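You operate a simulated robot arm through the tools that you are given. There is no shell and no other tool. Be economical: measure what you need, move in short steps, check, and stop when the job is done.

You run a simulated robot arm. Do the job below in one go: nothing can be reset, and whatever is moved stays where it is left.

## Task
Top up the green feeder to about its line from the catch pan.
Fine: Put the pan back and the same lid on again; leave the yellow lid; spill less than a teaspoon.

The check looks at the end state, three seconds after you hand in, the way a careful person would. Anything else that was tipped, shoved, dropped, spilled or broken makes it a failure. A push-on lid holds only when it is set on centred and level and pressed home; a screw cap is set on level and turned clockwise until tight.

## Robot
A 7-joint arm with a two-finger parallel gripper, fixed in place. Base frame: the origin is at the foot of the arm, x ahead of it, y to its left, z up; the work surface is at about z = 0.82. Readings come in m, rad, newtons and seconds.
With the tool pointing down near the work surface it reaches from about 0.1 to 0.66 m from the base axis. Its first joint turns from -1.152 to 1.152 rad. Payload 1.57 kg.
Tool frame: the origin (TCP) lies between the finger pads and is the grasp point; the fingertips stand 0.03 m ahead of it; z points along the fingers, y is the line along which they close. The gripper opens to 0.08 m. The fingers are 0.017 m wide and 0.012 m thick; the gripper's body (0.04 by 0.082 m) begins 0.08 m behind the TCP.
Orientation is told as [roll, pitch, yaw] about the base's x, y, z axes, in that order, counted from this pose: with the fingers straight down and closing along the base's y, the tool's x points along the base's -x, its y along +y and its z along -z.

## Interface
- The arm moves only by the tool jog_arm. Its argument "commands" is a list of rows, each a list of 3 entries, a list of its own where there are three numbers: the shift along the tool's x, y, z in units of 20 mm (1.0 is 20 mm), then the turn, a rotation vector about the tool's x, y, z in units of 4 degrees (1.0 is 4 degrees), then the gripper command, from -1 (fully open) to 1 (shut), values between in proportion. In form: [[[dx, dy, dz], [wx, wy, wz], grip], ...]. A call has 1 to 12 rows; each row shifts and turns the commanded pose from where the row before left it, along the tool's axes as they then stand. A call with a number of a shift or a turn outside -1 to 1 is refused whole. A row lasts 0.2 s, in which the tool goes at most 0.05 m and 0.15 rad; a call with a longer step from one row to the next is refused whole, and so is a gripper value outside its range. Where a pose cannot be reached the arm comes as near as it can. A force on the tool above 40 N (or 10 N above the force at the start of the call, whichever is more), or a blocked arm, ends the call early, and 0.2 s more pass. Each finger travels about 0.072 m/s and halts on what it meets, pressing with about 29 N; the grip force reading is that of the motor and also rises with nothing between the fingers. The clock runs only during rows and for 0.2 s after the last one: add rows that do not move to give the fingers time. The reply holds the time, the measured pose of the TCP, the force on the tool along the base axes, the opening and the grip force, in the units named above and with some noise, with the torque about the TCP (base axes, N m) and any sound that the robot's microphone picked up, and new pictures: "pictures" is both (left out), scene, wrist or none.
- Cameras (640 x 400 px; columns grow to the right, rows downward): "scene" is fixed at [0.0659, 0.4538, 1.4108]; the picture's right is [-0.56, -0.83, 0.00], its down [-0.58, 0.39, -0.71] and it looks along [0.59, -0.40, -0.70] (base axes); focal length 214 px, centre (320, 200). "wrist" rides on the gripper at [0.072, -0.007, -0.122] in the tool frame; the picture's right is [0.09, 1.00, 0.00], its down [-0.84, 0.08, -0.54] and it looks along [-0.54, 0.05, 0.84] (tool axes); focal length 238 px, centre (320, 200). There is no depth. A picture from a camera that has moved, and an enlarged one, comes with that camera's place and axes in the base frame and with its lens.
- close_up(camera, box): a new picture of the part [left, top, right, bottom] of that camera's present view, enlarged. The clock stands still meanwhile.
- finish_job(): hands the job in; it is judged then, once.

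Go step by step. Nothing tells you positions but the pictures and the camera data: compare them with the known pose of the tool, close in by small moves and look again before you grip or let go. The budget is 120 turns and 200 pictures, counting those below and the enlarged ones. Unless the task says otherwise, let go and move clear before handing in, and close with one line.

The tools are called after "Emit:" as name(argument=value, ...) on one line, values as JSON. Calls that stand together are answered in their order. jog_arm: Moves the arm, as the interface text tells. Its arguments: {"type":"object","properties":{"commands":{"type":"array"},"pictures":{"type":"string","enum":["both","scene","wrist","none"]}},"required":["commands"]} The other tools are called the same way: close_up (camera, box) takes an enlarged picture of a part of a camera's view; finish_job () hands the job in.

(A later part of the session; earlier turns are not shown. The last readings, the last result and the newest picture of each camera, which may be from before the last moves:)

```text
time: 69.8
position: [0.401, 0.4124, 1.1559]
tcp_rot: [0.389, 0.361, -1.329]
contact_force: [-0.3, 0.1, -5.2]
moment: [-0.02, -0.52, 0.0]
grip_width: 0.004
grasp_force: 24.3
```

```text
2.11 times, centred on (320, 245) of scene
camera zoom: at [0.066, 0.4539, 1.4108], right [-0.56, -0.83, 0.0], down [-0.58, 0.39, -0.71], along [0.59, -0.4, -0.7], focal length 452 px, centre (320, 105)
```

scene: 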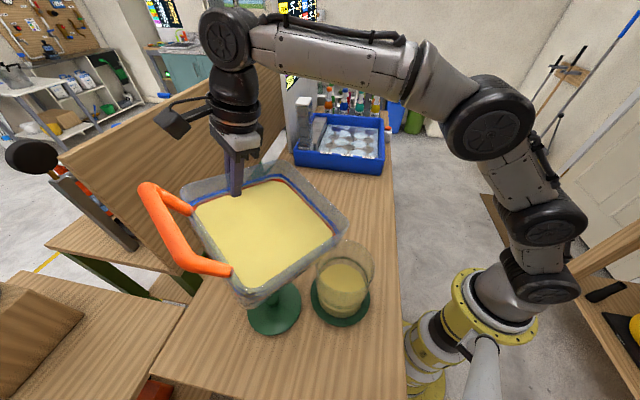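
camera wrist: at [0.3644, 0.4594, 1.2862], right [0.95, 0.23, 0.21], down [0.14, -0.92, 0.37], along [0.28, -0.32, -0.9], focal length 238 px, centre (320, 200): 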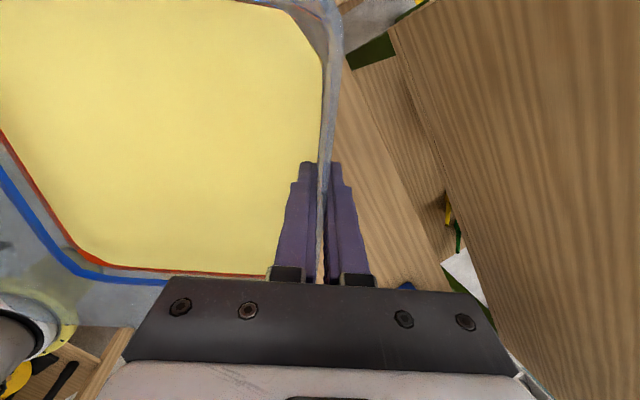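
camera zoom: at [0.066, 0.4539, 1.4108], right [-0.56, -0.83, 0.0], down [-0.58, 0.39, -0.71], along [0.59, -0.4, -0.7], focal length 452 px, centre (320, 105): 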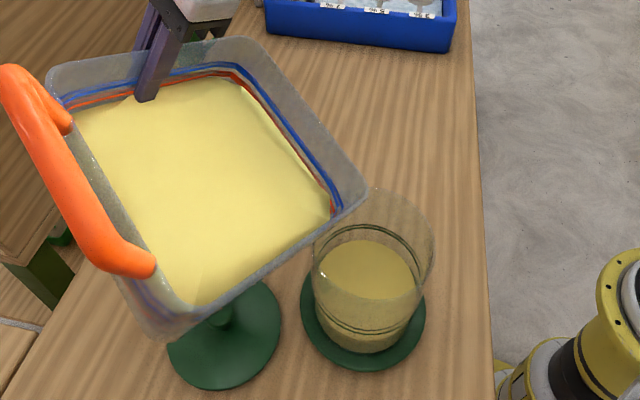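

The seed has started to shift at about 30°. I'll raise a little for clearance and keep tilting.

Emit:
jog_arm(commands=[[[0.01, 0.01, -0.28], [-0.35, 0.35, 0], 1], [[0.01, 0.01, -0.28], [-0.35, 0.35, 0], 1], [[0.01, 0.01, -0.28], [0, 0, 0], 1], [[0.01, 0.01, -0.28], [0, 0, 0], 1]], pictures="none")

Emit:
close_up(camera="scene", box=[220, 150, 420, 340])

```text
time: 70.8
position: [0.3936, 0.405, 1.1757]
tcp_rot: [0.443, 0.405, -1.31]
contact_force: [-0.8, -0.5, -5.4]
moment: [-0.02, -0.51, 0.04]
grip_width: 0.004
grasp_force: 24.4
```

```text
2.11 times, centred on (320, 245) of scene
camera zoom: at [0.066, 0.4539, 1.4108], right [-0.56, -0.83, 0.0], down [-0.58, 0.39, -0.71], along [0.59, -0.4, -0.7], focal length 452 px, centre (320, 105)
```

zoom: 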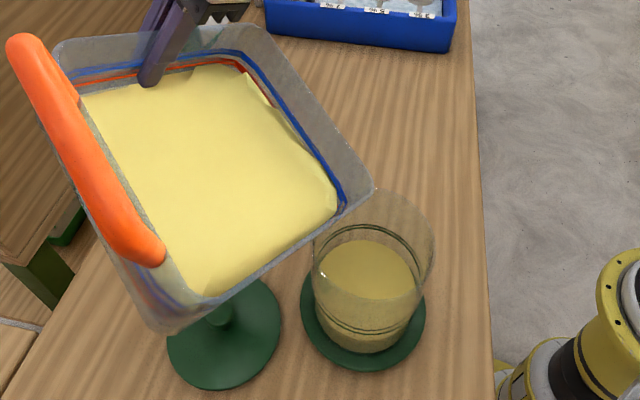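

Emit:
jog_arm(commands=[[[-0.1, -0.1, -0.15], [-0.35, 0.35, 0], 1], [[-0.1, -0.1, -0.15], [-0.35, 0.35, 0], 1], [[0, 0, 0], [0, 0, 0], 1]], pictures="none")

Emit:
close_up(camera="scene", box=[220, 150, 420, 340])

```text
time: 71.6
position: [0.3892, 0.3978, 1.1759]
tcp_rot: [0.503, 0.447, -1.286]
contact_force: [-0.1, -0.9, -5.3]
moment: [-0.02, -0.53, 0.0]
grip_width: 0.0039
grasp_force: 24.1
```

```text
2.11 times, centred on (320, 245) of scene
camera zoom: at [0.066, 0.4539, 1.4108], right [-0.56, -0.83, 0.0], down [-0.58, 0.39, -0.71], along [0.59, -0.4, -0.7], focal length 452 px, centre (320, 105)
```

zoom: 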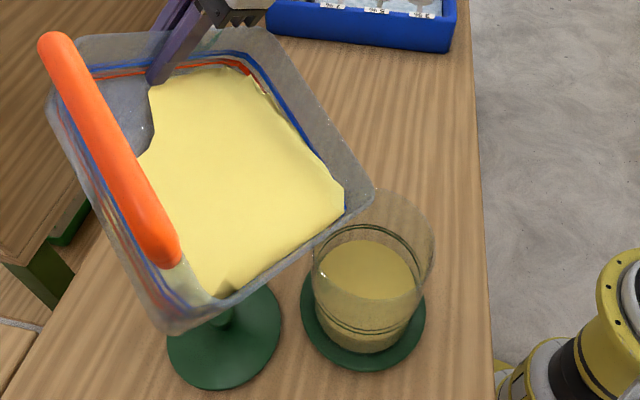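

The corner is still over the feeder's centre, and the seed is close to the lip. I'll take smaller steps.

Emit:
jog_arm(commands=[[[-0.05, -0.05, -0.1], [-0.25, 0.25, 0], 1], [[-0.05, -0.05, -0.1], [-0.25, 0.25, 0], 1], [[0, 0, 0], [0, 0, 0], 1]], pictures="none")

Emit:
close_up(camera="scene", box=[220, 150, 420, 340])

```text
time: 72.4
position: [0.3872, 0.3919, 1.1778]
tcp_rot: [0.547, 0.479, -1.266]
contact_force: [0.5, -0.7, -5.1]
moment: [-0.07, -0.5, 0.01]
grip_width: 0.0039
grasp_force: 24.7
```

```text
2.11 times, centred on (320, 245) of scene
camera zoom: at [0.066, 0.4539, 1.4108], right [-0.56, -0.83, 0.0], down [-0.58, 0.39, -0.71], along [0.59, -0.4, -0.7], focal length 452 px, centre (320, 105)
```

zoom: 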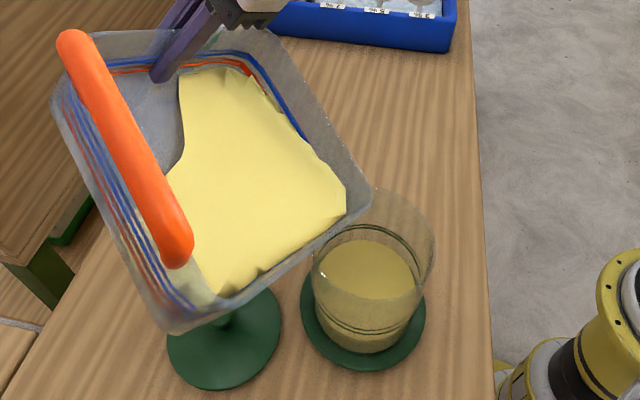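

Emit:
jog_arm(commands=[[[-0.05, -0.05, -0.1], [-0.25, 0.25, 0], 1], [[-0.05, -0.05, -0.1], [-0.25, 0.25, 0], 1], [[0, 0, 0], [0, 0, 0], 1]], pictures="none")

Emit:
close_up(camera="scene", box=[220, 150, 420, 340])

```text
time: 73.2
position: [0.385, 0.3903, 1.1807]
tcp_rot: [0.591, 0.509, -1.244]
contact_force: [-0.1, 0.3, -5.7]
moment: [-0.06, -0.49, 0.02]
grip_width: 0.0037
grasp_force: 24.4
```

```text
2.11 times, centred on (320, 245) of scene
camera zoom: at [0.066, 0.4539, 1.4108], right [-0.56, -0.83, 0.0], down [-0.58, 0.39, -0.71], along [0.59, -0.4, -0.7], focal length 452 px, centre (320, 105)
```

zoom: 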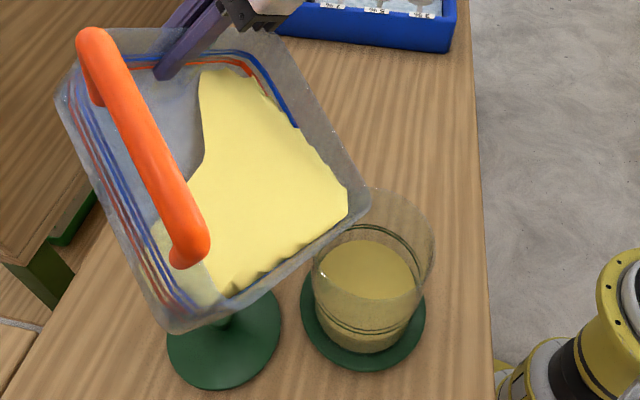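

Emit:
jog_arm(commands=[[[-0.05, -0.05, -0.1], [-0.25, 0.25, 0], 1], [[0, 0, 0], [0, 0, 0], 1]], pictures="wrist")

Emit:
close_up(camera="scene", box=[280, 200, 400, 320])

```text
time: 73.8
position: [0.3839, 0.3883, 1.1798]
tcp_rot: [0.614, 0.522, -1.232]
contact_force: [-0.4, -0.8, -4.7]
moment: [-0.05, -0.47, 0.04]
grip_width: 0.0036
grasp_force: 24.7
camera wrist: at [0.3064, 0.3755, 1.2984], right [0.84, 0.07, 0.54], down [0.09, -1.0, 0.01], along [0.54, 0.04, -0.84], focal length 238 px, centre (320, 200)
```

wrist: 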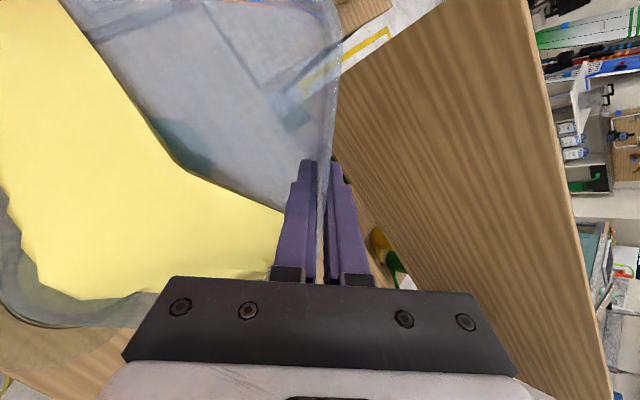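

```text
3.33 times, centred on (340, 260) of scene
camera zoom: at [0.066, 0.4539, 1.4108], right [-0.56, -0.83, 0.0], down [-0.58, 0.39, -0.71], along [0.59, -0.4, -0.7], focal length 715 px, centre (253, 0)
```

zoom: 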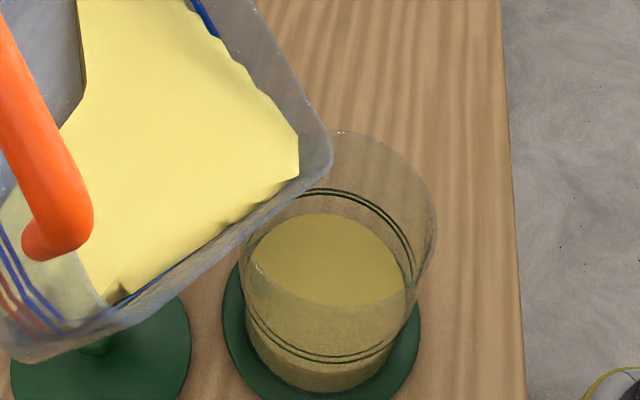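

Emit:
jog_arm(commands=[[[-0.05, -0.05, -0.1], [-0.25, 0.25, 0], 1], [[0, 0, 0], [0, 0, 0], 1], [[0, 0, 0], [0, 0, 0], 1]], pictures="wrist")

Emit:
close_up(camera="scene", box=[280, 200, 400, 320])

```text
time: 74.6
position: [0.3816, 0.386, 1.1803]
tcp_rot: [0.637, 0.537, -1.22]
contact_force: [0.0, 0.0, -5.5]
moment: [-0.08, -0.46, -0.03]
grip_width: 0.0038
grasp_force: 24.8
camera wrist: at [0.303, 0.3712, 1.2973], right [0.83, 0.06, 0.56], down [0.09, -1.0, -0.01], along [0.55, 0.06, -0.83], focal length 238 px, centre (320, 200)
```

wrist: 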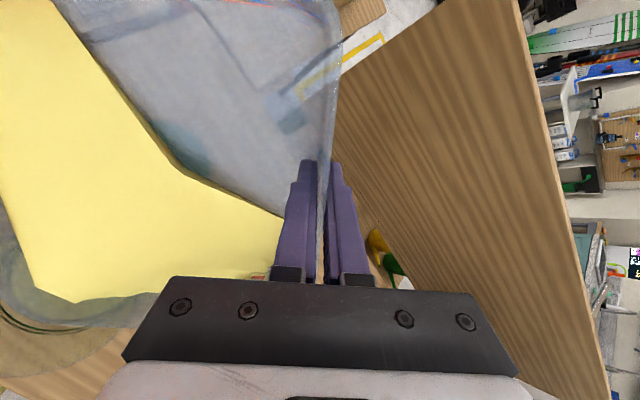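

```text
3.33 times, centred on (340, 260) of scene
camera zoom: at [0.066, 0.4539, 1.4108], right [-0.56, -0.83, 0.0], down [-0.58, 0.39, -0.71], along [0.59, -0.4, -0.7], focal length 715 px, centre (253, 0)
```

zoom: 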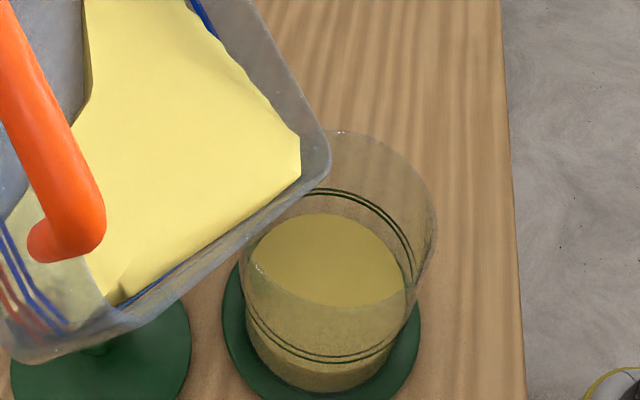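

Emit:
jog_arm(commands=[[[-0.07, -0.07, -0.12], [-0.25, 0.25, 0], 1], [[-0.07, -0.07, -0.12], [-0.25, 0.25, 0], 1], [[0, 0, 0], [0, 0, 0], 1]], pictures="none")

Emit:
close_up(camera="scene", box=[280, 200, 400, 320])

```text
time: 75.4
position: [0.3776, 0.3797, 1.18]
tcp_rot: [0.687, 0.563, -1.195]
contact_force: [0.2, -0.1, -5.5]
moment: [-0.07, -0.46, -0.01]
grip_width: 0.004
grasp_force: 25.0
```

```text
3.33 times, centred on (340, 260) of scene
camera zoom: at [0.066, 0.4539, 1.4108], right [-0.56, -0.83, 0.0], down [-0.58, 0.39, -0.71], along [0.59, -0.4, -0.7], focal length 715 px, centre (253, 0)
```

zoom: 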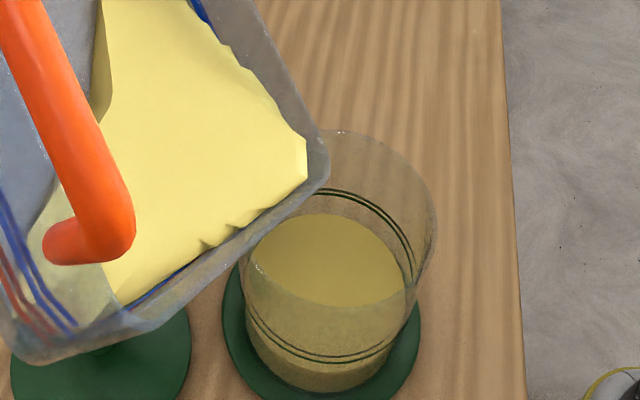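

Emit:
jog_arm(commands=[[[-0.05, -0.05, -0.15], [-0.25, 0.25, 0], 1], [[-0.05, -0.05, -0.15], [-0.25, 0.25, 0], 1], [[0, 0, 0], [0, 0, 0], 1]], pictures="none")

Emit:
close_up(camera="scene", box=[280, 200, 400, 320])

```text
time: 76.2
position: [0.3736, 0.375, 1.1824]
tcp_rot: [0.738, 0.591, -1.167]
contact_force: [-2.2, -2.9, 0.4]
moment: [-0.95, 0.55, 0.19]
grip_width: 0.0037
grasp_force: 24.6
```

```text
3.33 times, centred on (340, 260) of scene
camera zoom: at [0.0659, 0.4537, 1.4108], right [-0.56, -0.83, 0.0], down [-0.58, 0.39, -0.71], along [0.59, -0.4, -0.7], focal length 715 px, centre (253, 0)
```

zoom: 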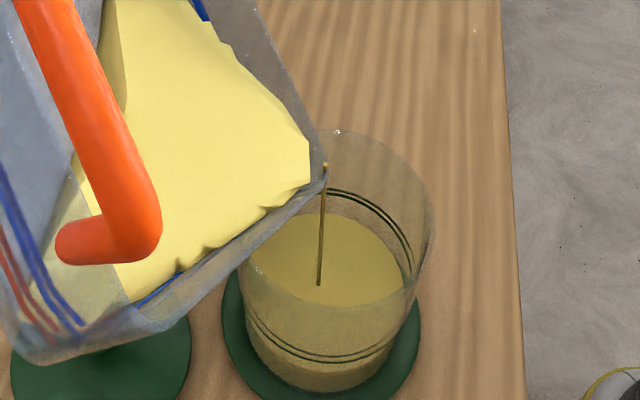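

Seed is streaming cleanly into the feeder, but the force reading shows the pan's underside resting on the feeder's rim. I'll lift straight up right away.

Emit:
jog_arm(commands=[[[0.335, 0.335, -0.37], [0, 0, 0], 1], [[0.22, 0.22, -0.24], [0, 0, 0], 1]], pictures="scene")

Emit:
close_up(camera="scene", box=[280, 200, 400, 320])

```text
time: 76.8
position: [0.3745, 0.375, 1.2025]
tcp_rot: [0.734, 0.589, -1.17]
contact_force: [0.2, -0.8, -5.3]
moment: [-0.08, -0.42, 0.0]
grip_width: 0.004
grasp_force: 24.5
```

scene: 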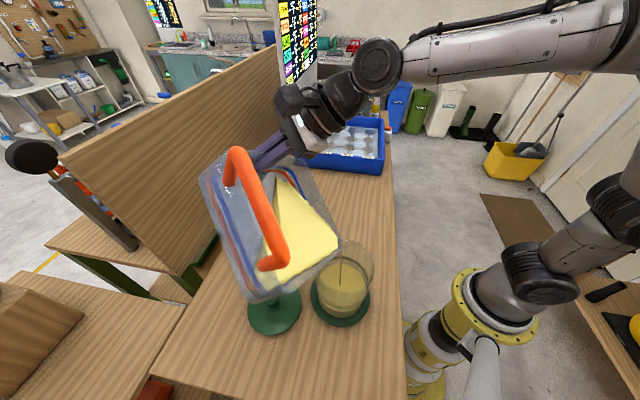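

```text
3.33 times, centred on (340, 260) of scene
camera zoom: at [0.066, 0.4539, 1.4108], right [-0.56, -0.83, 0.0], down [-0.58, 0.39, -0.71], along [0.59, -0.4, -0.7], focal length 715 px, centre (253, 0)
```

zoom: 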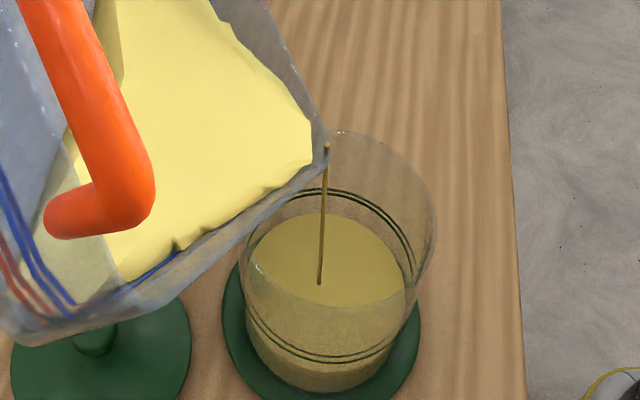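

Contact is gone, the feeder hasn't moved, and the stream lands dead centre. I'll hold and let it run.

Emit:
jog_arm(commands=[[[0, 0, 0], [0, 0, 0], 1], [[0, 0, 0], [0, 0, 0], 1], [[0, 0, 0], [0, 0, 0], 1], [[0, 0, 0], [0, 0, 0], 1], [[0, 0, 0], [0, 0, 0], 1], [[0, 0, 0], [0, 0, 0], 1]], pictures="none")

Emit:
close_up(camera="scene", box=[280, 200, 400, 320])

```text
time: 78.2
position: [0.3747, 0.3744, 1.2036]
tcp_rot: [0.734, 0.59, -1.171]
contact_force: [-0.3, -0.2, -5.6]
moment: [-0.1, -0.43, -0.01]
grip_width: 0.0037
grasp_force: 24.5
```

```text
3.33 times, centred on (340, 260) of scene
camera zoom: at [0.066, 0.4539, 1.4108], right [-0.56, -0.83, 0.0], down [-0.58, 0.39, -0.71], along [0.59, -0.4, -0.7], focal length 715 px, centre (253, 0)
```

zoom: 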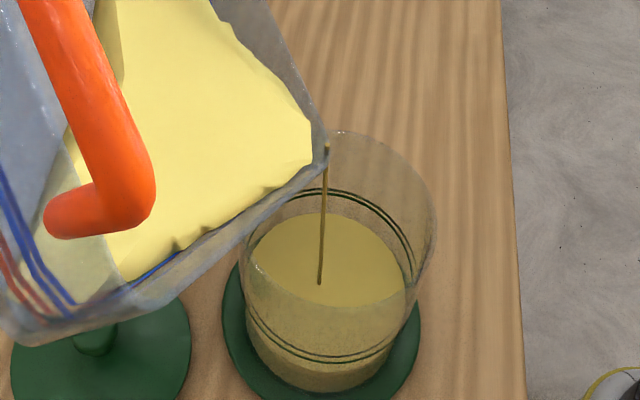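

The flow is very thin. I'll tilt 2° more, pivoting about the corner.

Emit:
jog_arm(commands=[[[0.015, 0.015, -0.17], [-0.177, 0.177, 0], 1], [[0.015, 0.015, -0.17], [-0.177, 0.177, 0], 1], [[0, 0, 0], [0, 0, 0], 1], [[0, 0, 0], [0, 0, 0], 1], [[0, 0, 0], [0, 0, 0], 1]], pictures="none")

Emit:
close_up(camera="scene", box=[280, 200, 400, 320])

```text
time: 79.4
position: [0.3707, 0.3716, 1.2072]
tcp_rot: [0.771, 0.608, -1.149]
contact_force: [0.7, -0.2, -5.2]
moment: [-0.12, -0.43, 0.0]
grip_width: 0.0039
grasp_force: 24.6
```

```text
3.33 times, centred on (340, 260) of scene
camera zoom: at [0.066, 0.4539, 1.4108], right [-0.56, -0.83, 0.0], down [-0.58, 0.39, -0.71], along [0.59, -0.4, -0.7], focal length 715 px, centre (253, 0)
```

zoom: 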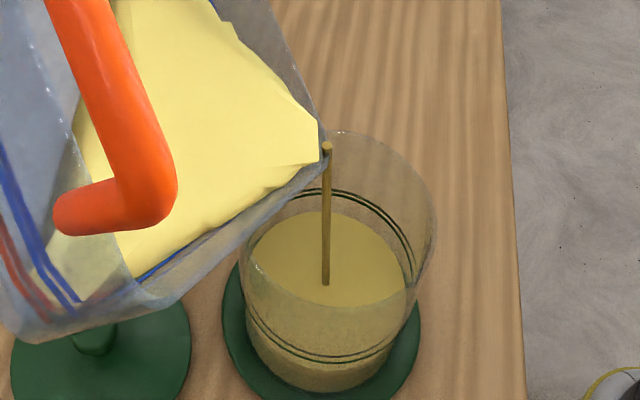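

The stream is thicker and still centred. I'll hold 2 s.

Emit:
jog_arm(commands=[[[0, 0, 0], [0, 0, 0], 1], [[0, 0, 0], [0, 0, 0], 1], [[0, 0, 0], [0, 0, 0], 1], [[0, 0, 0], [0, 0, 0], 1], [[0, 0, 0], [0, 0, 0], 1], [[0, 0, 0], [0, 0, 0], 1], [[0, 0, 0], [0, 0, 0], 1], [[0, 0, 0], [0, 0, 0], 1], [[0, 0, 0], [0, 0, 0], 1], [[0, 0, 0], [0, 0, 0], 1]], pictures="none")

Emit:
close_up(camera="scene", box=[280, 200, 400, 320])

```text
time: 81.6
position: [0.3713, 0.3708, 1.208]
tcp_rot: [0.773, 0.61, -1.147]
contact_force: [0.1, 0.3, -5.5]
moment: [-0.11, -0.4, 0.0]
grip_width: 0.004
grasp_force: 24.2
```

```text
3.33 times, centred on (340, 260) of scene
camera zoom: at [0.066, 0.4539, 1.4108], right [-0.56, -0.83, 0.0], down [-0.58, 0.39, -0.71], along [0.59, -0.4, -0.7], focal length 715 px, centre (253, 0)
```

zoom: 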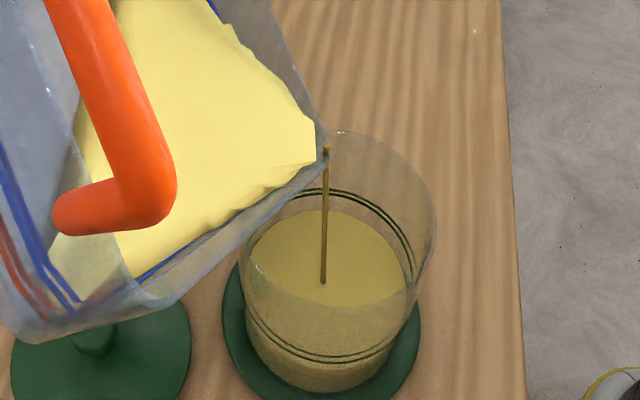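

The level is rising slowly. I'll tilt another 3° and hold.

Emit:
jog_arm(commands=[[[0.015, 0.015, -0.17], [-0.177, 0.177, 0], 1], [[0.015, 0.015, -0.17], [-0.177, 0.177, 0], 1], [[0.015, 0.015, -0.17], [-0.177, 0.177, 0], 1], [[0, 0, 0], [0, 0, 0], 1], [[0, 0, 0], [0, 0, 0], 1], [[0, 0, 0], [0, 0, 0], 1], [[0, 0, 0], [0, 0, 0], 1], [[0, 0, 0], [0, 0, 0], 1]], pictures="none")

Emit:
close_up(camera="scene", box=[280, 200, 400, 320])

```text
time: 83.4
position: [0.3675, 0.3659, 1.2153]
tcp_rot: [0.829, 0.635, -1.114]
contact_force: [-0.2, -0.1, -4.9]
moment: [-0.06, -0.32, -0.01]
grip_width: 0.0039
grasp_force: 24.8
```

```text
3.33 times, centred on (340, 260) of scene
camera zoom: at [0.066, 0.4539, 1.4108], right [-0.56, -0.83, 0.0], down [-0.58, 0.39, -0.71], along [0.59, -0.4, -0.7], focal length 715 px, centre (253, 0)
```

zoom: 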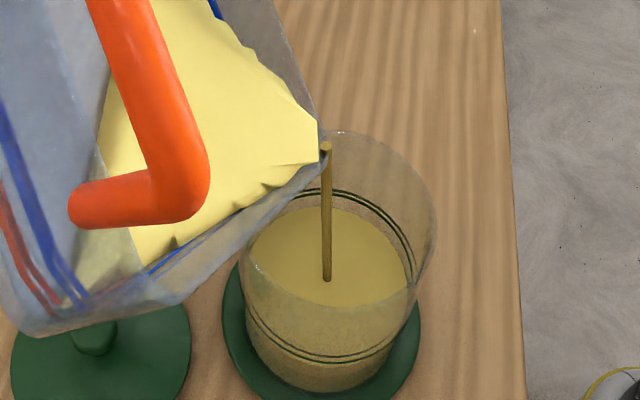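

Emit:
jog_arm(commands=[[[0.015, 0.015, -0.17], [-0.177, 0.177, 0], 1], [[0.015, 0.015, -0.17], [-0.177, 0.177, 0], 1], [[0.015, 0.015, -0.17], [-0.177, 0.177, 0], 1], [[0, 0, 0], [0, 0, 0], 1], [[0, 0, 0], [0, 0, 0], 1], [[0, 0, 0], [0, 0, 0], 1], [[0, 0, 0], [0, 0, 0], 1], [[0, 0, 0], [0, 0, 0], 1], [[0, 0, 0], [0, 0, 0], 1]], pictures="none")

Emit:
close_up(camera="scene", box=[280, 200, 400, 320])

```text
time: 85.4
position: [0.3623, 0.3584, 1.2205]
tcp_rot: [0.888, 0.66, -1.08]
contact_force: [0.1, 0.3, -3.8]
moment: [-0.14, -0.35, 0.0]
grip_width: 0.0038
grasp_force: 24.8
```

```text
3.33 times, centred on (340, 260) of scene
camera zoom: at [0.066, 0.4539, 1.4108], right [-0.56, -0.83, 0.0], down [-0.58, 0.39, -0.71], along [0.59, -0.4, -0.7], focal length 715 px, centre (253, 0)
```

zoom: 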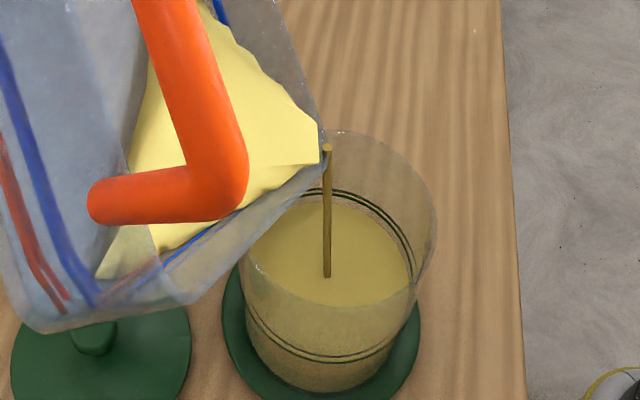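

The level is nearing the line. I'll zoom in for a precise read.

Emit:
close_up(camera="scene", box=[320, 235, 380, 315])

```text
5.00 times, centred on (350, 275) of scene
camera zoom: at [0.066, 0.4539, 1.4108], right [-0.56, -0.83, 0.0], down [-0.58, 0.39, -0.71], along [0.59, -0.4, -0.7], focal length 1072 px, centre (170, -175)
```

zoom: 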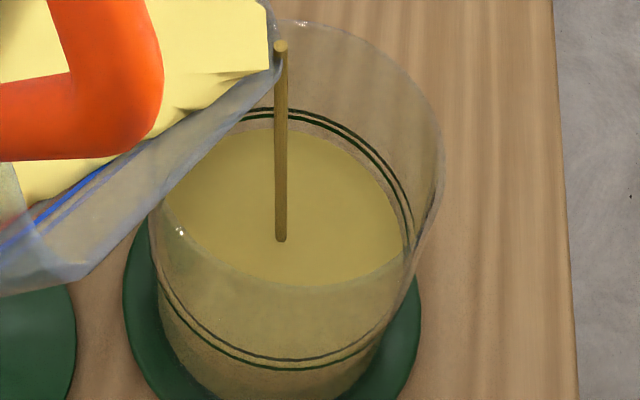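

About 55% of the way there. I'll hold for another 2 s.

Emit:
jog_arm(commands=[[[0, 0, 0], [0, 0, 0], 1], [[0, 0, 0], [0, 0, 0], 1], [[0, 0, 0], [0, 0, 0], 1], [[0, 0, 0], [0, 0, 0], 1], [[0, 0, 0], [0, 0, 0], 1], [[0, 0, 0], [0, 0, 0], 1], [[0, 0, 0], [0, 0, 0], 1], [[0, 0, 0], [0, 0, 0], 1]], pictures="none")

Emit:
close_up(camera="scene", box=[320, 235, 380, 315])

```text
time: 87.2
position: [0.3616, 0.358, 1.2206]
tcp_rot: [0.887, 0.66, -1.08]
contact_force: [-0.4, -0.6, -3.7]
moment: [-0.1, -0.33, 0.01]
grip_width: 0.0038
grasp_force: 24.2
```

```text
5.00 times, centred on (350, 275) of scene
camera zoom: at [0.066, 0.4539, 1.4108], right [-0.56, -0.83, 0.0], down [-0.58, 0.39, -0.71], along [0.59, -0.4, -0.7], focal length 1072 px, centre (170, -175)
```

zoom: 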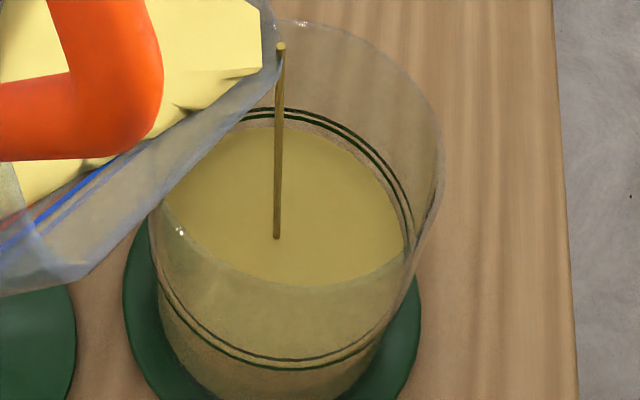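

Emit:
jog_arm(commands=[[[0.015, 0.015, -0.17], [-0.177, 0.177, 0], 1], [[0.015, 0.015, -0.17], [-0.177, 0.177, 0], 1], [[0.015, 0.015, -0.17], [-0.177, 0.177, 0], 1], [[0, 0, 0], [0, 0, 0], 1], [[0, 0, 0], [0, 0, 0], 1], [[0, 0, 0], [0, 0, 0], 1], [[0, 0, 0], [0, 0, 0], 1]], pictures="none")

Emit:
close_up(camera="scene", box=[320, 235, 380, 315])

```text
time: 88.8
position: [0.3569, 0.3514, 1.2277]
tcp_rot: [0.947, 0.681, -1.043]
contact_force: [0.0, -0.6, -3.5]
moment: [-0.11, -0.27, -0.01]
grip_width: 0.0038
grasp_force: 24.7
```

```text
5.00 times, centred on (350, 275) of scene
camera zoom: at [0.066, 0.4539, 1.4108], right [-0.56, -0.83, 0.0], down [-0.58, 0.39, -0.71], along [0.59, -0.4, -0.7], focal length 1072 px, centre (170, -175)
```

zoom: 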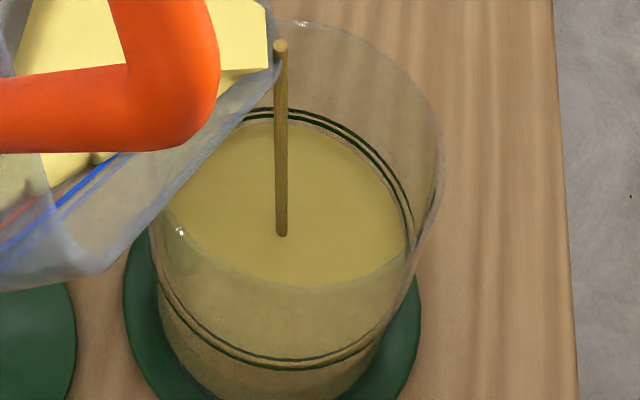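

Emit:
jog_arm(commands=[[[0, 0, 0], [0, 0, 0], 1], [[0, 0, 0], [0, 0, 0], 1], [[0, 0, 0], [0, 0, 0], 1], [[0, 0, 0], [0, 0, 0], 1], [[0, 0, 0], [0, 0, 0], 1], [[0, 0, 0], [0, 0, 0], 1]], pictures="none")

Emit:
close_up(camera="scene", box=[320, 235, 380, 315])

```text
time: 90.2
position: [0.3571, 0.3527, 1.2263]
tcp_rot: [0.949, 0.684, -1.043]
contact_force: [-0.4, 0.1, -4.5]
moment: [-0.1, -0.26, 0.02]
grip_width: 0.0037
grasp_force: 24.9
```

```text
5.00 times, centred on (350, 275) of scene
camera zoom: at [0.066, 0.4539, 1.4108], right [-0.56, -0.83, 0.0], down [-0.58, 0.39, -0.71], along [0.59, -0.4, -0.7], focal length 1072 px, centre (170, -175)
```

zoom: 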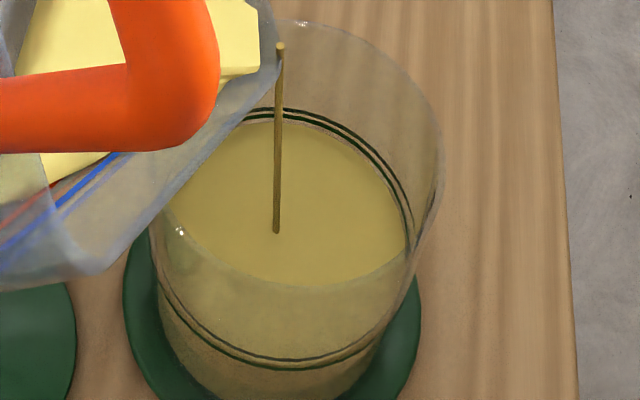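

Emit:
jog_arm(commands=[[[0.015, 0.015, -0.17], [-0.177, 0.177, 0], 1], [[0.015, 0.015, -0.17], [-0.177, 0.177, 0], 1], [[0.015, 0.015, -0.17], [-0.177, 0.177, 0], 1], [[0, 0, 0], [0, 0, 0], 1], [[0, 0, 0], [0, 0, 0], 1], [[0, 0, 0], [0, 0, 0], 1], [[0, 0, 0], [0, 0, 0], 1], [[0, 0, 0], [0, 0, 0], 1]], pictures="none")

Emit:
close_up(camera="scene", box=[320, 235, 380, 315])

```text
time: 92.0
position: [0.3513, 0.3449, 1.2323]
tcp_rot: [1.011, 0.701, -1.001]
contact_force: [0.4, -0.1, -3.1]
moment: [-0.1, -0.24, 0.03]
grip_width: 0.0037
grasp_force: 24.6
```

```text
5.00 times, centred on (350, 275) of scene
camera zoom: at [0.066, 0.4539, 1.4108], right [-0.56, -0.83, 0.0], down [-0.58, 0.39, -0.71], along [0.59, -0.4, -0.7], focal length 1072 px, centre (170, -175)
```

zoom: 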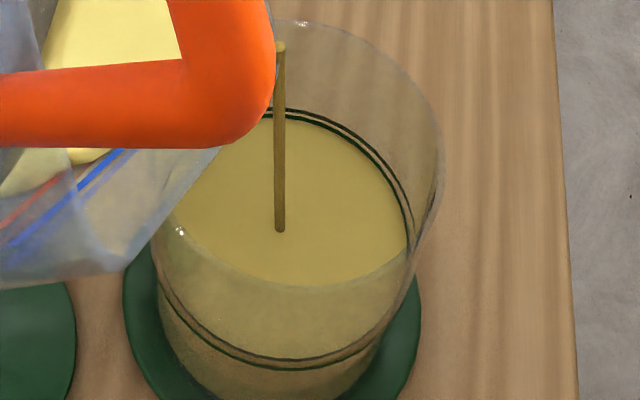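

The seed has reached the lower edge of the line mark. I'll hold for a moment more, then tilt back to stop the flow.

Emit:
jog_arm(commands=[[[0, 0, 0], [0, 0, 0], 1], [[0, 0, 0], [0, 0, 0], 1], [[0, 0, 0], [0, 0, 0], 1], [[0, 0, 0], [0, 0, 0], 1], [[-0.04, -0.04, 0.4], [0.5, -0.5, 0], 1], [[-0.05, -0.05, 0.4], [0.6, -0.6, 0], 1], [[-0.05, -0.05, 0.4], [0.6, -0.6, 0], 1], [[0, 0, 0], [0, 0, 0], 1]], pictures="none")

Emit:
close_up(camera="scene", box=[320, 235, 380, 315])

```text
time: 93.8
position: [0.3631, 0.3612, 1.2164]
tcp_rot: [0.818, 0.629, -1.123]
contact_force: [-0.8, -0.3, -3.4]
moment: [-0.06, -0.27, -0.01]
grip_width: 0.0039
grasp_force: 24.6
```

```text
5.00 times, centred on (350, 275) of scene
camera zoom: at [0.066, 0.4539, 1.4108], right [-0.56, -0.83, 0.0], down [-0.58, 0.39, -0.71], along [0.59, -0.4, -0.7], focal length 1072 px, centre (170, -175)
```

zoom: 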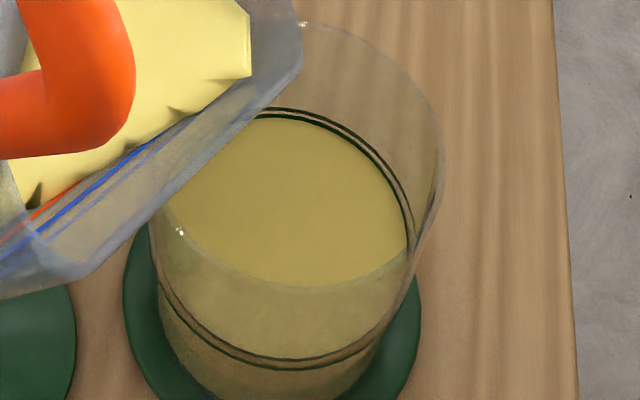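

The flow has stopped and the seed sits at the line. Now I'll untilt the pan while backing it away along the pour line.

Emit:
jog_arm(commands=[[[0, 0, 0], [0.707, -0.707, 0], 1], [[0.114, 0.114, 0.19], [0.707, -0.707, 0], 1], [[0.125, 0.125, 0.177], [0.707, -0.707, 0], 1], [[0.135, 0.135, 0.16], [0.707, -0.707, 0], 1], [[0.145, 0.145, 0.143], [0.707, -0.707, 0], 1], [[0.153, 0.153, 0.125], [0.707, -0.707, 0], 1], [[0.16, 0.16, 0.11], [0.707, -0.707, 0], 1], [[0.164, 0.164, 0.094], [0.707, -0.707, 0], 1], [[0.168, 0.168, 0.08], [0.707, -0.707, 0], 1], [[0.17, 0.17, 0.06], [0.5, -0.5, 0], 1]])

Emit:
close_up(camera="scene", box=[280, 200, 400, 320])

```text
time: 96.0
position: [0.3908, 0.3962, 1.2229]
tcp_rot: [0.22, 0.214, -1.377]
contact_force: [-0.4, 0.3, -2.8]
moment: [0.04, -0.36, 0.0]
grip_width: 0.0039
grasp_force: 24.5
camera wrist: at [0.3488, 0.4349, 1.3517], right [0.95, 0.23, 0.23], down [0.14, -0.92, 0.36], along [0.3, -0.3, -0.91], focal length 238 px, centre (320, 200)
```

scene: 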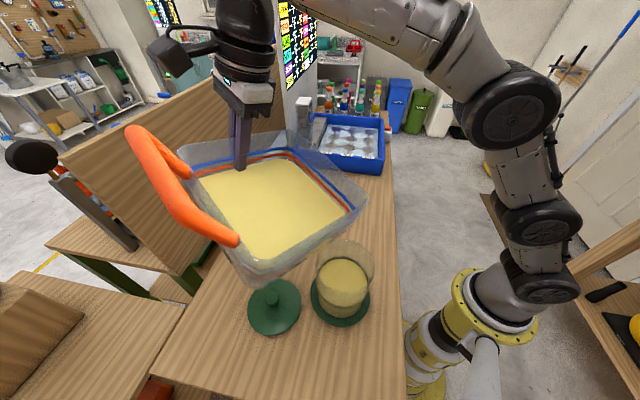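
wrist: 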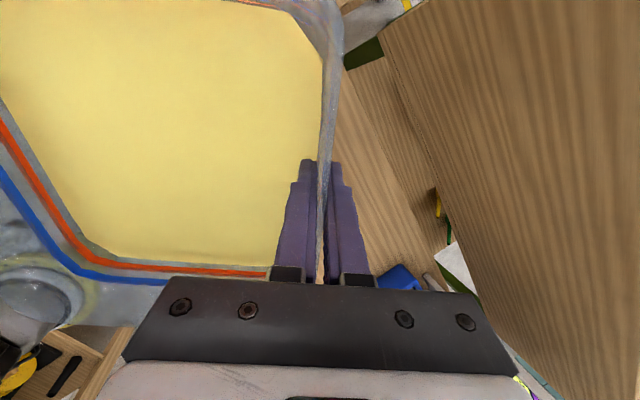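

```text
3.33 times, centred on (340, 260) of scene
camera zoom: at [0.0659, 0.4539, 1.4108], right [-0.56, -0.83, 0.0], down [-0.58, 0.39, -0.71], along [0.59, -0.4, -0.7], focal length 715 px, centre (253, 0)
```

zoom: 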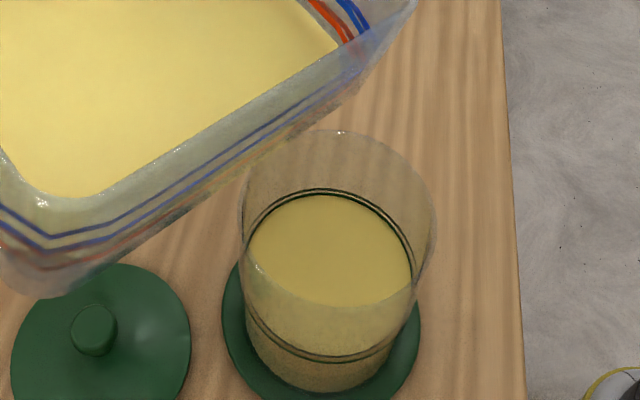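

The feeder looks right and I see no spill. I'll finish levelling the pan.

Emit:
jog_arm(commands=[[[0.1, -0.28, 0.4], [0.707, -0.707, 0], 1], [[0.1, -0.28, 0.6], [0.707, -0.707, 0], 1], [[0.1, -0.28, 0.6], [0.707, -0.707, 0], 1], [[0.1, -0.28, 0.6], [0.707, -0.707, 0], 1], [[0.1, -0.28, 0.6], [0.28, -0.28, 0], 1], [[0, 0, 0], [0, 0, 0], 1]], pictures="none")

```text
time: 97.4
position: [0.365, 0.4089, 1.1647]
tcp_rot: [0.001, -0.001, -1.402]
contact_force: [-0.1, 0.2, -3.9]
moment: [-0.01, -0.34, 0.0]
grip_width: 0.0038
grasp_force: 24.7
```

The pan is level. I'll retrace the known-clear path, yawing back first.

Emit:
jog_arm(commands=[[[0, 0, 0.2], [0, 0, -0.5], 1], [[0, 0, 0], [0, 0, -0.9], 1], [[0, 0, 0], [0, 0, -1], 1], [[0, 0, 0], [0, 0, -1], 1], [[0, 0, 0], [0, 0, -1], 1], [[0, 0, 0], [0, 0, -1], 1], [[0, 0, 0], [0, 0, -1], 1], [[0, 0, 0], [0, 0, -1], 1], [[0, 0, 0], [0, 0, -1], 1], [[0, 0, 0], [0, 0, -1], 1], [[0, 0, 0], [0, 0, -1], 1], [[0, 0, 0], [0, 0, -1], 1]], pictures="none")

Emit:
jog_arm(commands=[[[0, 0, 0], [0, 0, -1], 1], [[0, 0, 0], [0, 0, -1], 1], [[0, 0, 0], [0, 0, -1], 1], [[0, 0, 0], [0, 0, -1], 1], [[0, 0, 0], [0, 0, -1], 1], [[0, 0, 0], [0, 0, -0.8], 1]])

```text
time: 100.0
position: [0.3653, 0.4105, 1.1607]
tcp_rot: [0.001, 0.001, -0.606]
contact_force: [0.4, -0.4, -3.8]
moment: [0.26, -0.23, 0.04]
grip_width: 0.0038
grasp_force: 24.3
```

```text
time: 101.4
position: [0.3651, 0.4117, 1.1619]
tcp_rot: [0.0, -0.001, -0.201]
contact_force: [-0.8, -0.3, -4.3]
moment: [0.32, -0.09, -0.02]
grip_width: 0.0039
grasp_force: 24.7
camera wrist: at [0.2938, 0.418, 1.283], right [0.11, 0.99, 0.0], down [0.84, -0.09, 0.54], along [0.54, -0.06, -0.84], focal length 238 px, centre (320, 200)
```

scene: 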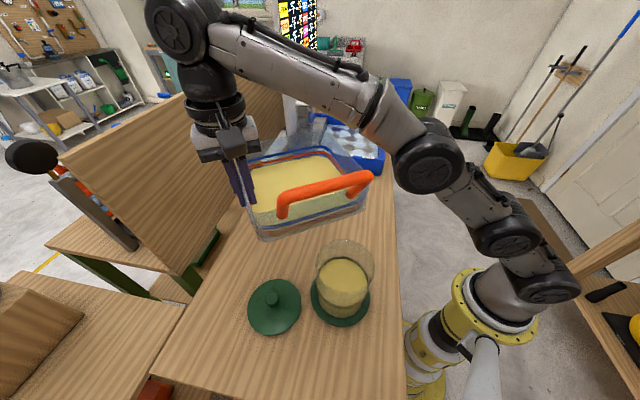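
wrist: 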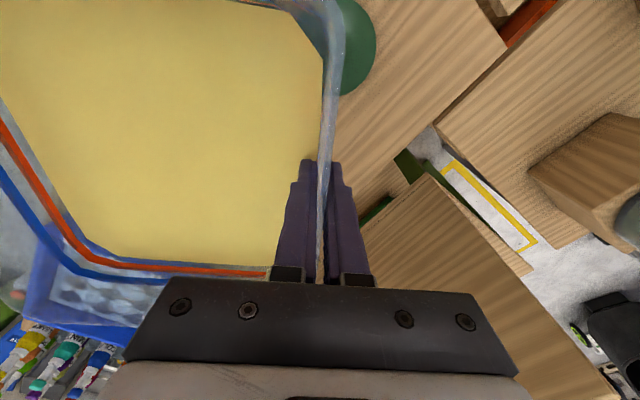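

Emit:
jog_arm(commands=[[[-0.4, -0.45, 0], [0, 0, 0], 1], [[-0.75, -0.86, 0], [0, 0, 0], 1], [[-0.75, -0.86, 0], [0, 0, 0], 1], [[-0.75, -0.86, 0], [0, 0, 0], 1], [[-0.75, -0.86, 0], [0, 0, 0], 1], [[-0.75, -0.86, 0], [0, 0, 0], 1], [[-0.75, -0.86, 0], [0, 0, 0], 1], [[-0.75, -0.86, 0], [0, 0, 0], 1], [[-0.75, -0.86, 0], [0, 0, 0], 1], [[-0.75, -0.86, 0], [0, 0, 0], 1], [[-0.75, -0.86, 0], [0, 0, 0], 1], [[-0.3, -0.3, 0], [0, 0, 0], 1]], pictures="none")

Emit:
jog_arm(commands=[[[0, 0, 0], [0, 0, -0.7], 1], [[0, 0, 0], [0, 0, -1], 1], [[0, 0, 0], [0, 0, -1], 1], [[0, 0, 0], [0, 0, -1], 1], [[0, 0, 0], [0, 0, -1], 1], [[0, 0, 0], [0, 0, -1], 1], [[0, 0, 0], [0, 0, -1], 1], [[0, 0, 0], [0, 0, -1], 1], [[0, 0, 0], [0, 0, -1], 1], [[0, 0, 0], [0, 0, -1], 1], [[0, 0, 0], [0, 0, -1], 1], [[0, 0, 0], [0, 0, -1], 1]], pictures="none")

Emit:
jog_arm(commands=[[[0, 0, 0], [0, 0, -1], 1], [[0, 0, 0], [0, 0, -1], 1], [[0, 0, 0], [0, 0, -1], 1], [[0, 0, 0], [0, 0, -0.6], 1]])

```text
time: 104.0
position: [0.4889, 0.1929, 1.1605]
tcp_rot: [0.0, -0.001, -0.201]
contact_force: [-1.6, 0.0, -3.2]
moment: [0.34, -0.07, -0.02]
grip_width: 0.0038
grasp_force: 24.9
```

```text
time: 106.6
position: [0.4897, 0.194, 1.1615]
tcp_rot: [0.001, 0.0, 0.615]
contact_force: [-0.9, -0.1, -3.0]
moment: [0.29, 0.19, 0.01]
grip_width: 0.0038
grasp_force: 24.0
```

```text
time: 107.6
position: [0.4894, 0.1932, 1.1613]
tcp_rot: [0.002, 0.002, 0.869]
contact_force: [-0.5, 0.0, -2.7]
moment: [0.22, 0.22, -0.01]
grip_width: 0.0039
grasp_force: 24.0
camera wrist: at [0.4474, 0.1347, 1.2833], right [-0.82, 0.57, 0.0], down [0.48, 0.69, 0.54], along [0.31, 0.44, -0.84], focal length 238 px, centre (320, 200)
```

scene: 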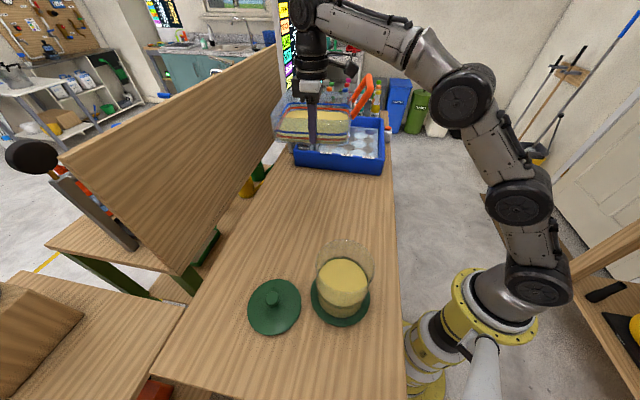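
wrist: 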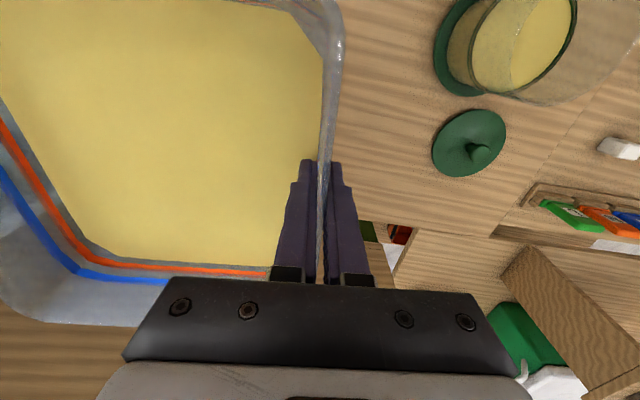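

Yaw is restored. I'll shift to the original spot and lower, leaving the last few centimetres for a checked approach.

Emit:
jog_arm(commands=[[[-0.33, 0.89, 0], [0, 0, 0], 1], [[0, 0, 0.9], [0, 0, 0], 1], [[0, 0, 1], [0, 0, 0], 1], [[0, 0, 1], [0, 0, 0], 1], [[0, 0, 1], [0, 0, 0], 1], [[0, 0, 1], [0, 0, 0], 1], [[0, 0, 1], [0, 0, 0], 1], [[0, 0, 1], [0, 0, 0], 1], [[0, 0, 1], [0, 0, 0], 1], [[0, 0, 1], [0, 0, 0], 1], [[0, 0, 1], [0, 0, 0], 1], [[0, 0, 1], [0, 0, 0], 1]], pictures="none")

Emit:
jog_arm(commands=[[[0, 0, 1], [0, 0, 0], 1], [[0, 0, 1], [0, 0, 0], 1], [[0, 0, 0.9], [0, 0, 0], 1]], pictures="none")

Emit:
close_up(camera="scene", box=[270, 160, 370, 230])

```text
time: 110.2
position: [0.4814, 0.21, 0.9426]
tcp_rot: [-0.001, -0.001, 0.866]
contact_force: [0.1, -0.8, -4.1]
moment: [0.25, 0.22, 0.0]
grip_width: 0.0037
grasp_force: 24.2
```

```text
time: 111.0
position: [0.4789, 0.2108, 0.8853]
tcp_rot: [0.0, 0.001, 0.867]
contact_force: [0.2, 0.0, -4.0]
moment: [0.23, 0.23, 0.03]
grip_width: 0.004
grasp_force: 24.6
```

```text
5.71 times, centred on (320, 195) of scene
camera zoom: at [0.066, 0.4538, 1.4108], right [-0.56, -0.83, 0.0], down [-0.58, 0.39, -0.71], along [0.59, -0.4, -0.7], focal length 1226 px, centre (320, 229)
```

zoom: 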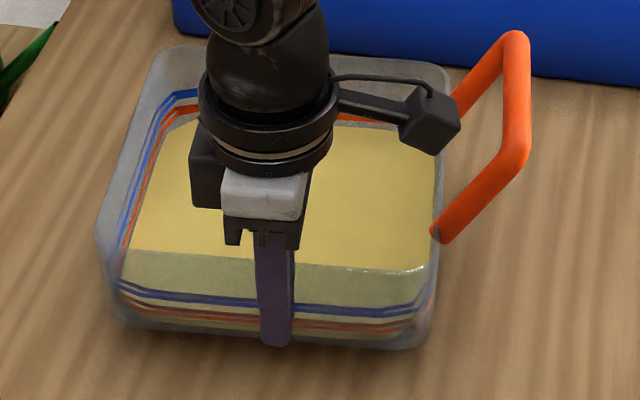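

The columns match the original picture. I'll lower the last 24 mm gently.

Emit:
jog_arm(commands=[[[0, 0, 0.4], [0, 0, 0], 1], [[0, 0, 0.4], [0, 0, 0], 1], [[0, 0, 0.2], [0, 0, 0], 1], [[0, 0, 0.1], [0, 0, 0], 1]], pictures="none")

```text
time: 112.0
position: [0.4801, 0.2093, 0.8631]
tcp_rot: [0.0, -0.001, 0.868]
contact_force: [-0.4, 0.7, -3.0]
moment: [0.25, 0.24, 0.02]
grip_width: 0.0038
grasp_force: 24.7
```

Emit:
jog_arm(commands=[[[0, 0, 0.08], [0, 0, 0], 1], [[0, 0, 0.08], [0, 0, 0], 1]], pictures="none")

```text
time: 112.6
position: [0.4787, 0.2104, 0.8613]
tcp_rot: [0.001, 0.0, 0.869]
contact_force: [-1.8, -0.7, 2.3]
moment: [-0.22, 0.36, -0.01]
grip_width: 0.0039
grasp_force: 24.9
```

The pan is on the bench. I'll release and rise straight up.

Emit:
jog_arm(commands=[[[0, 0, 0], [0, 0, 0], 0.6], [[0, 0, 0], [0, 0, 0], 0], [[0, 0, 0], [0, 0, 0], -0.4], [[0, 0, 0], [0, 0, 0], -0.4], [[0, 0, -0.5], [0, 0, 0], -0.4], [[0, 0, -1], [0, 0, 0], -0.4], [[0, 0, -1], [0, 0, 0], -0.4], [[0, 0, -1], [0, 0, 0], -0.4], [[0, 0, -1], [0, 0, 0], -0.4], [[0, 0, -1], [0, 0, 0], -0.4], [[0, 0, -1], [0, 0, 0], -0.4], [[0, 0, -1], [0, 0, 0], -0.4]], pictures="none")

Emit:
jog_arm(commands=[[[0, 0, -1], [0, 0, 0], -1], [[0, 0, -1], [0, 0, 0], -1], [[0, 0, -1], [0, 0, 0], -1], [[0, 0, -1], [0, 0, 0], -1], [[0, 0, -1], [0, 0, 0], -1], [[0, 0, 0], [0, 0, 1], -1], [[0, 0, 0], [0, 0, 1], -1], [[0, 0, 0], [0, 0, 1], -1], [[0, 0, 0], [0, 0, 1], -1], [[0, 0, 0], [0, 0, 1], -1], [[0, 0, 0], [0, 0, 1], -1]])

Emit:
close_up(camera="scene", box=[270, 160, 370, 230])

```text
time: 115.2
position: [0.4792, 0.2095, 1.0102]
tcp_rot: [-0.001, 0.0, 0.867]
contact_force: [-0.8, 0.2, 0.5]
moment: [-0.01, 0.0, -0.01]
grip_width: 0.0558
grasp_force: 0.1
```

```text
time: 117.6
position: [0.4799, 0.2102, 1.1101]
tcp_rot: [-0.001, 0.001, 0.446]
contact_force: [-0.5, -0.6, -0.2]
moment: [0.0, 0.02, -0.01]
grip_width: 0.0802
grasp_force: 0.0
camera wrist: at [0.4172, 0.1732, 1.2315], right [-0.51, 0.86, 0.0], down [0.72, 0.43, 0.54], along [0.47, 0.28, -0.84], focal length 238 px, centre (320, 200)
```

scene: 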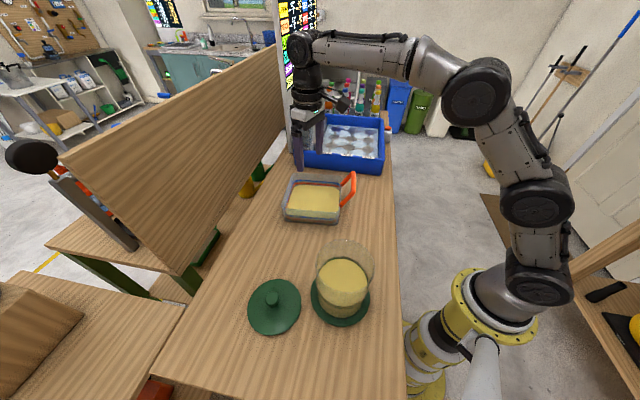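
wrist: 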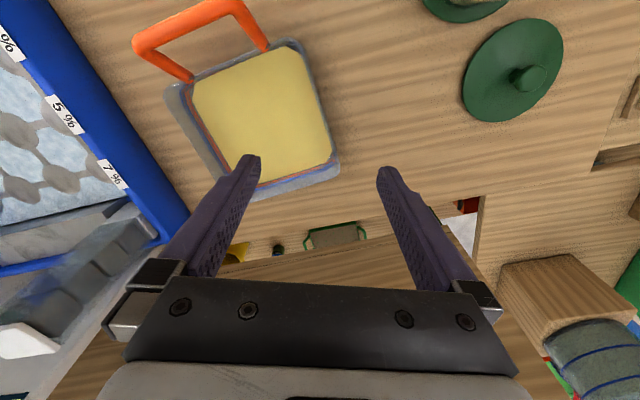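

```text
5.71 times, centred on (320, 195) of scene
camera zoom: at [0.0659, 0.4538, 1.4108], right [-0.56, -0.83, 0.0], down [-0.58, 0.39, -0.71], along [0.59, -0.4, -0.7], focal length 1226 px, centre (320, 229)
```

zoom: 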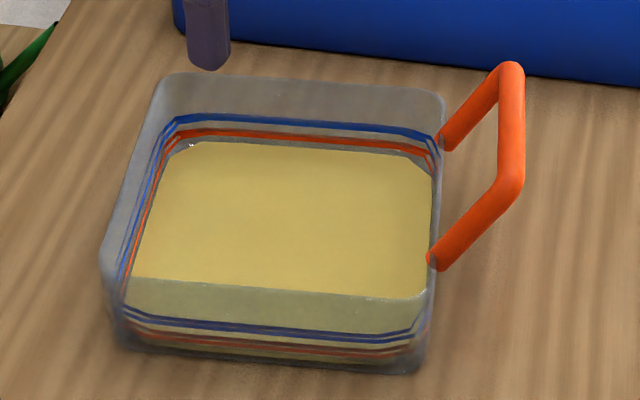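

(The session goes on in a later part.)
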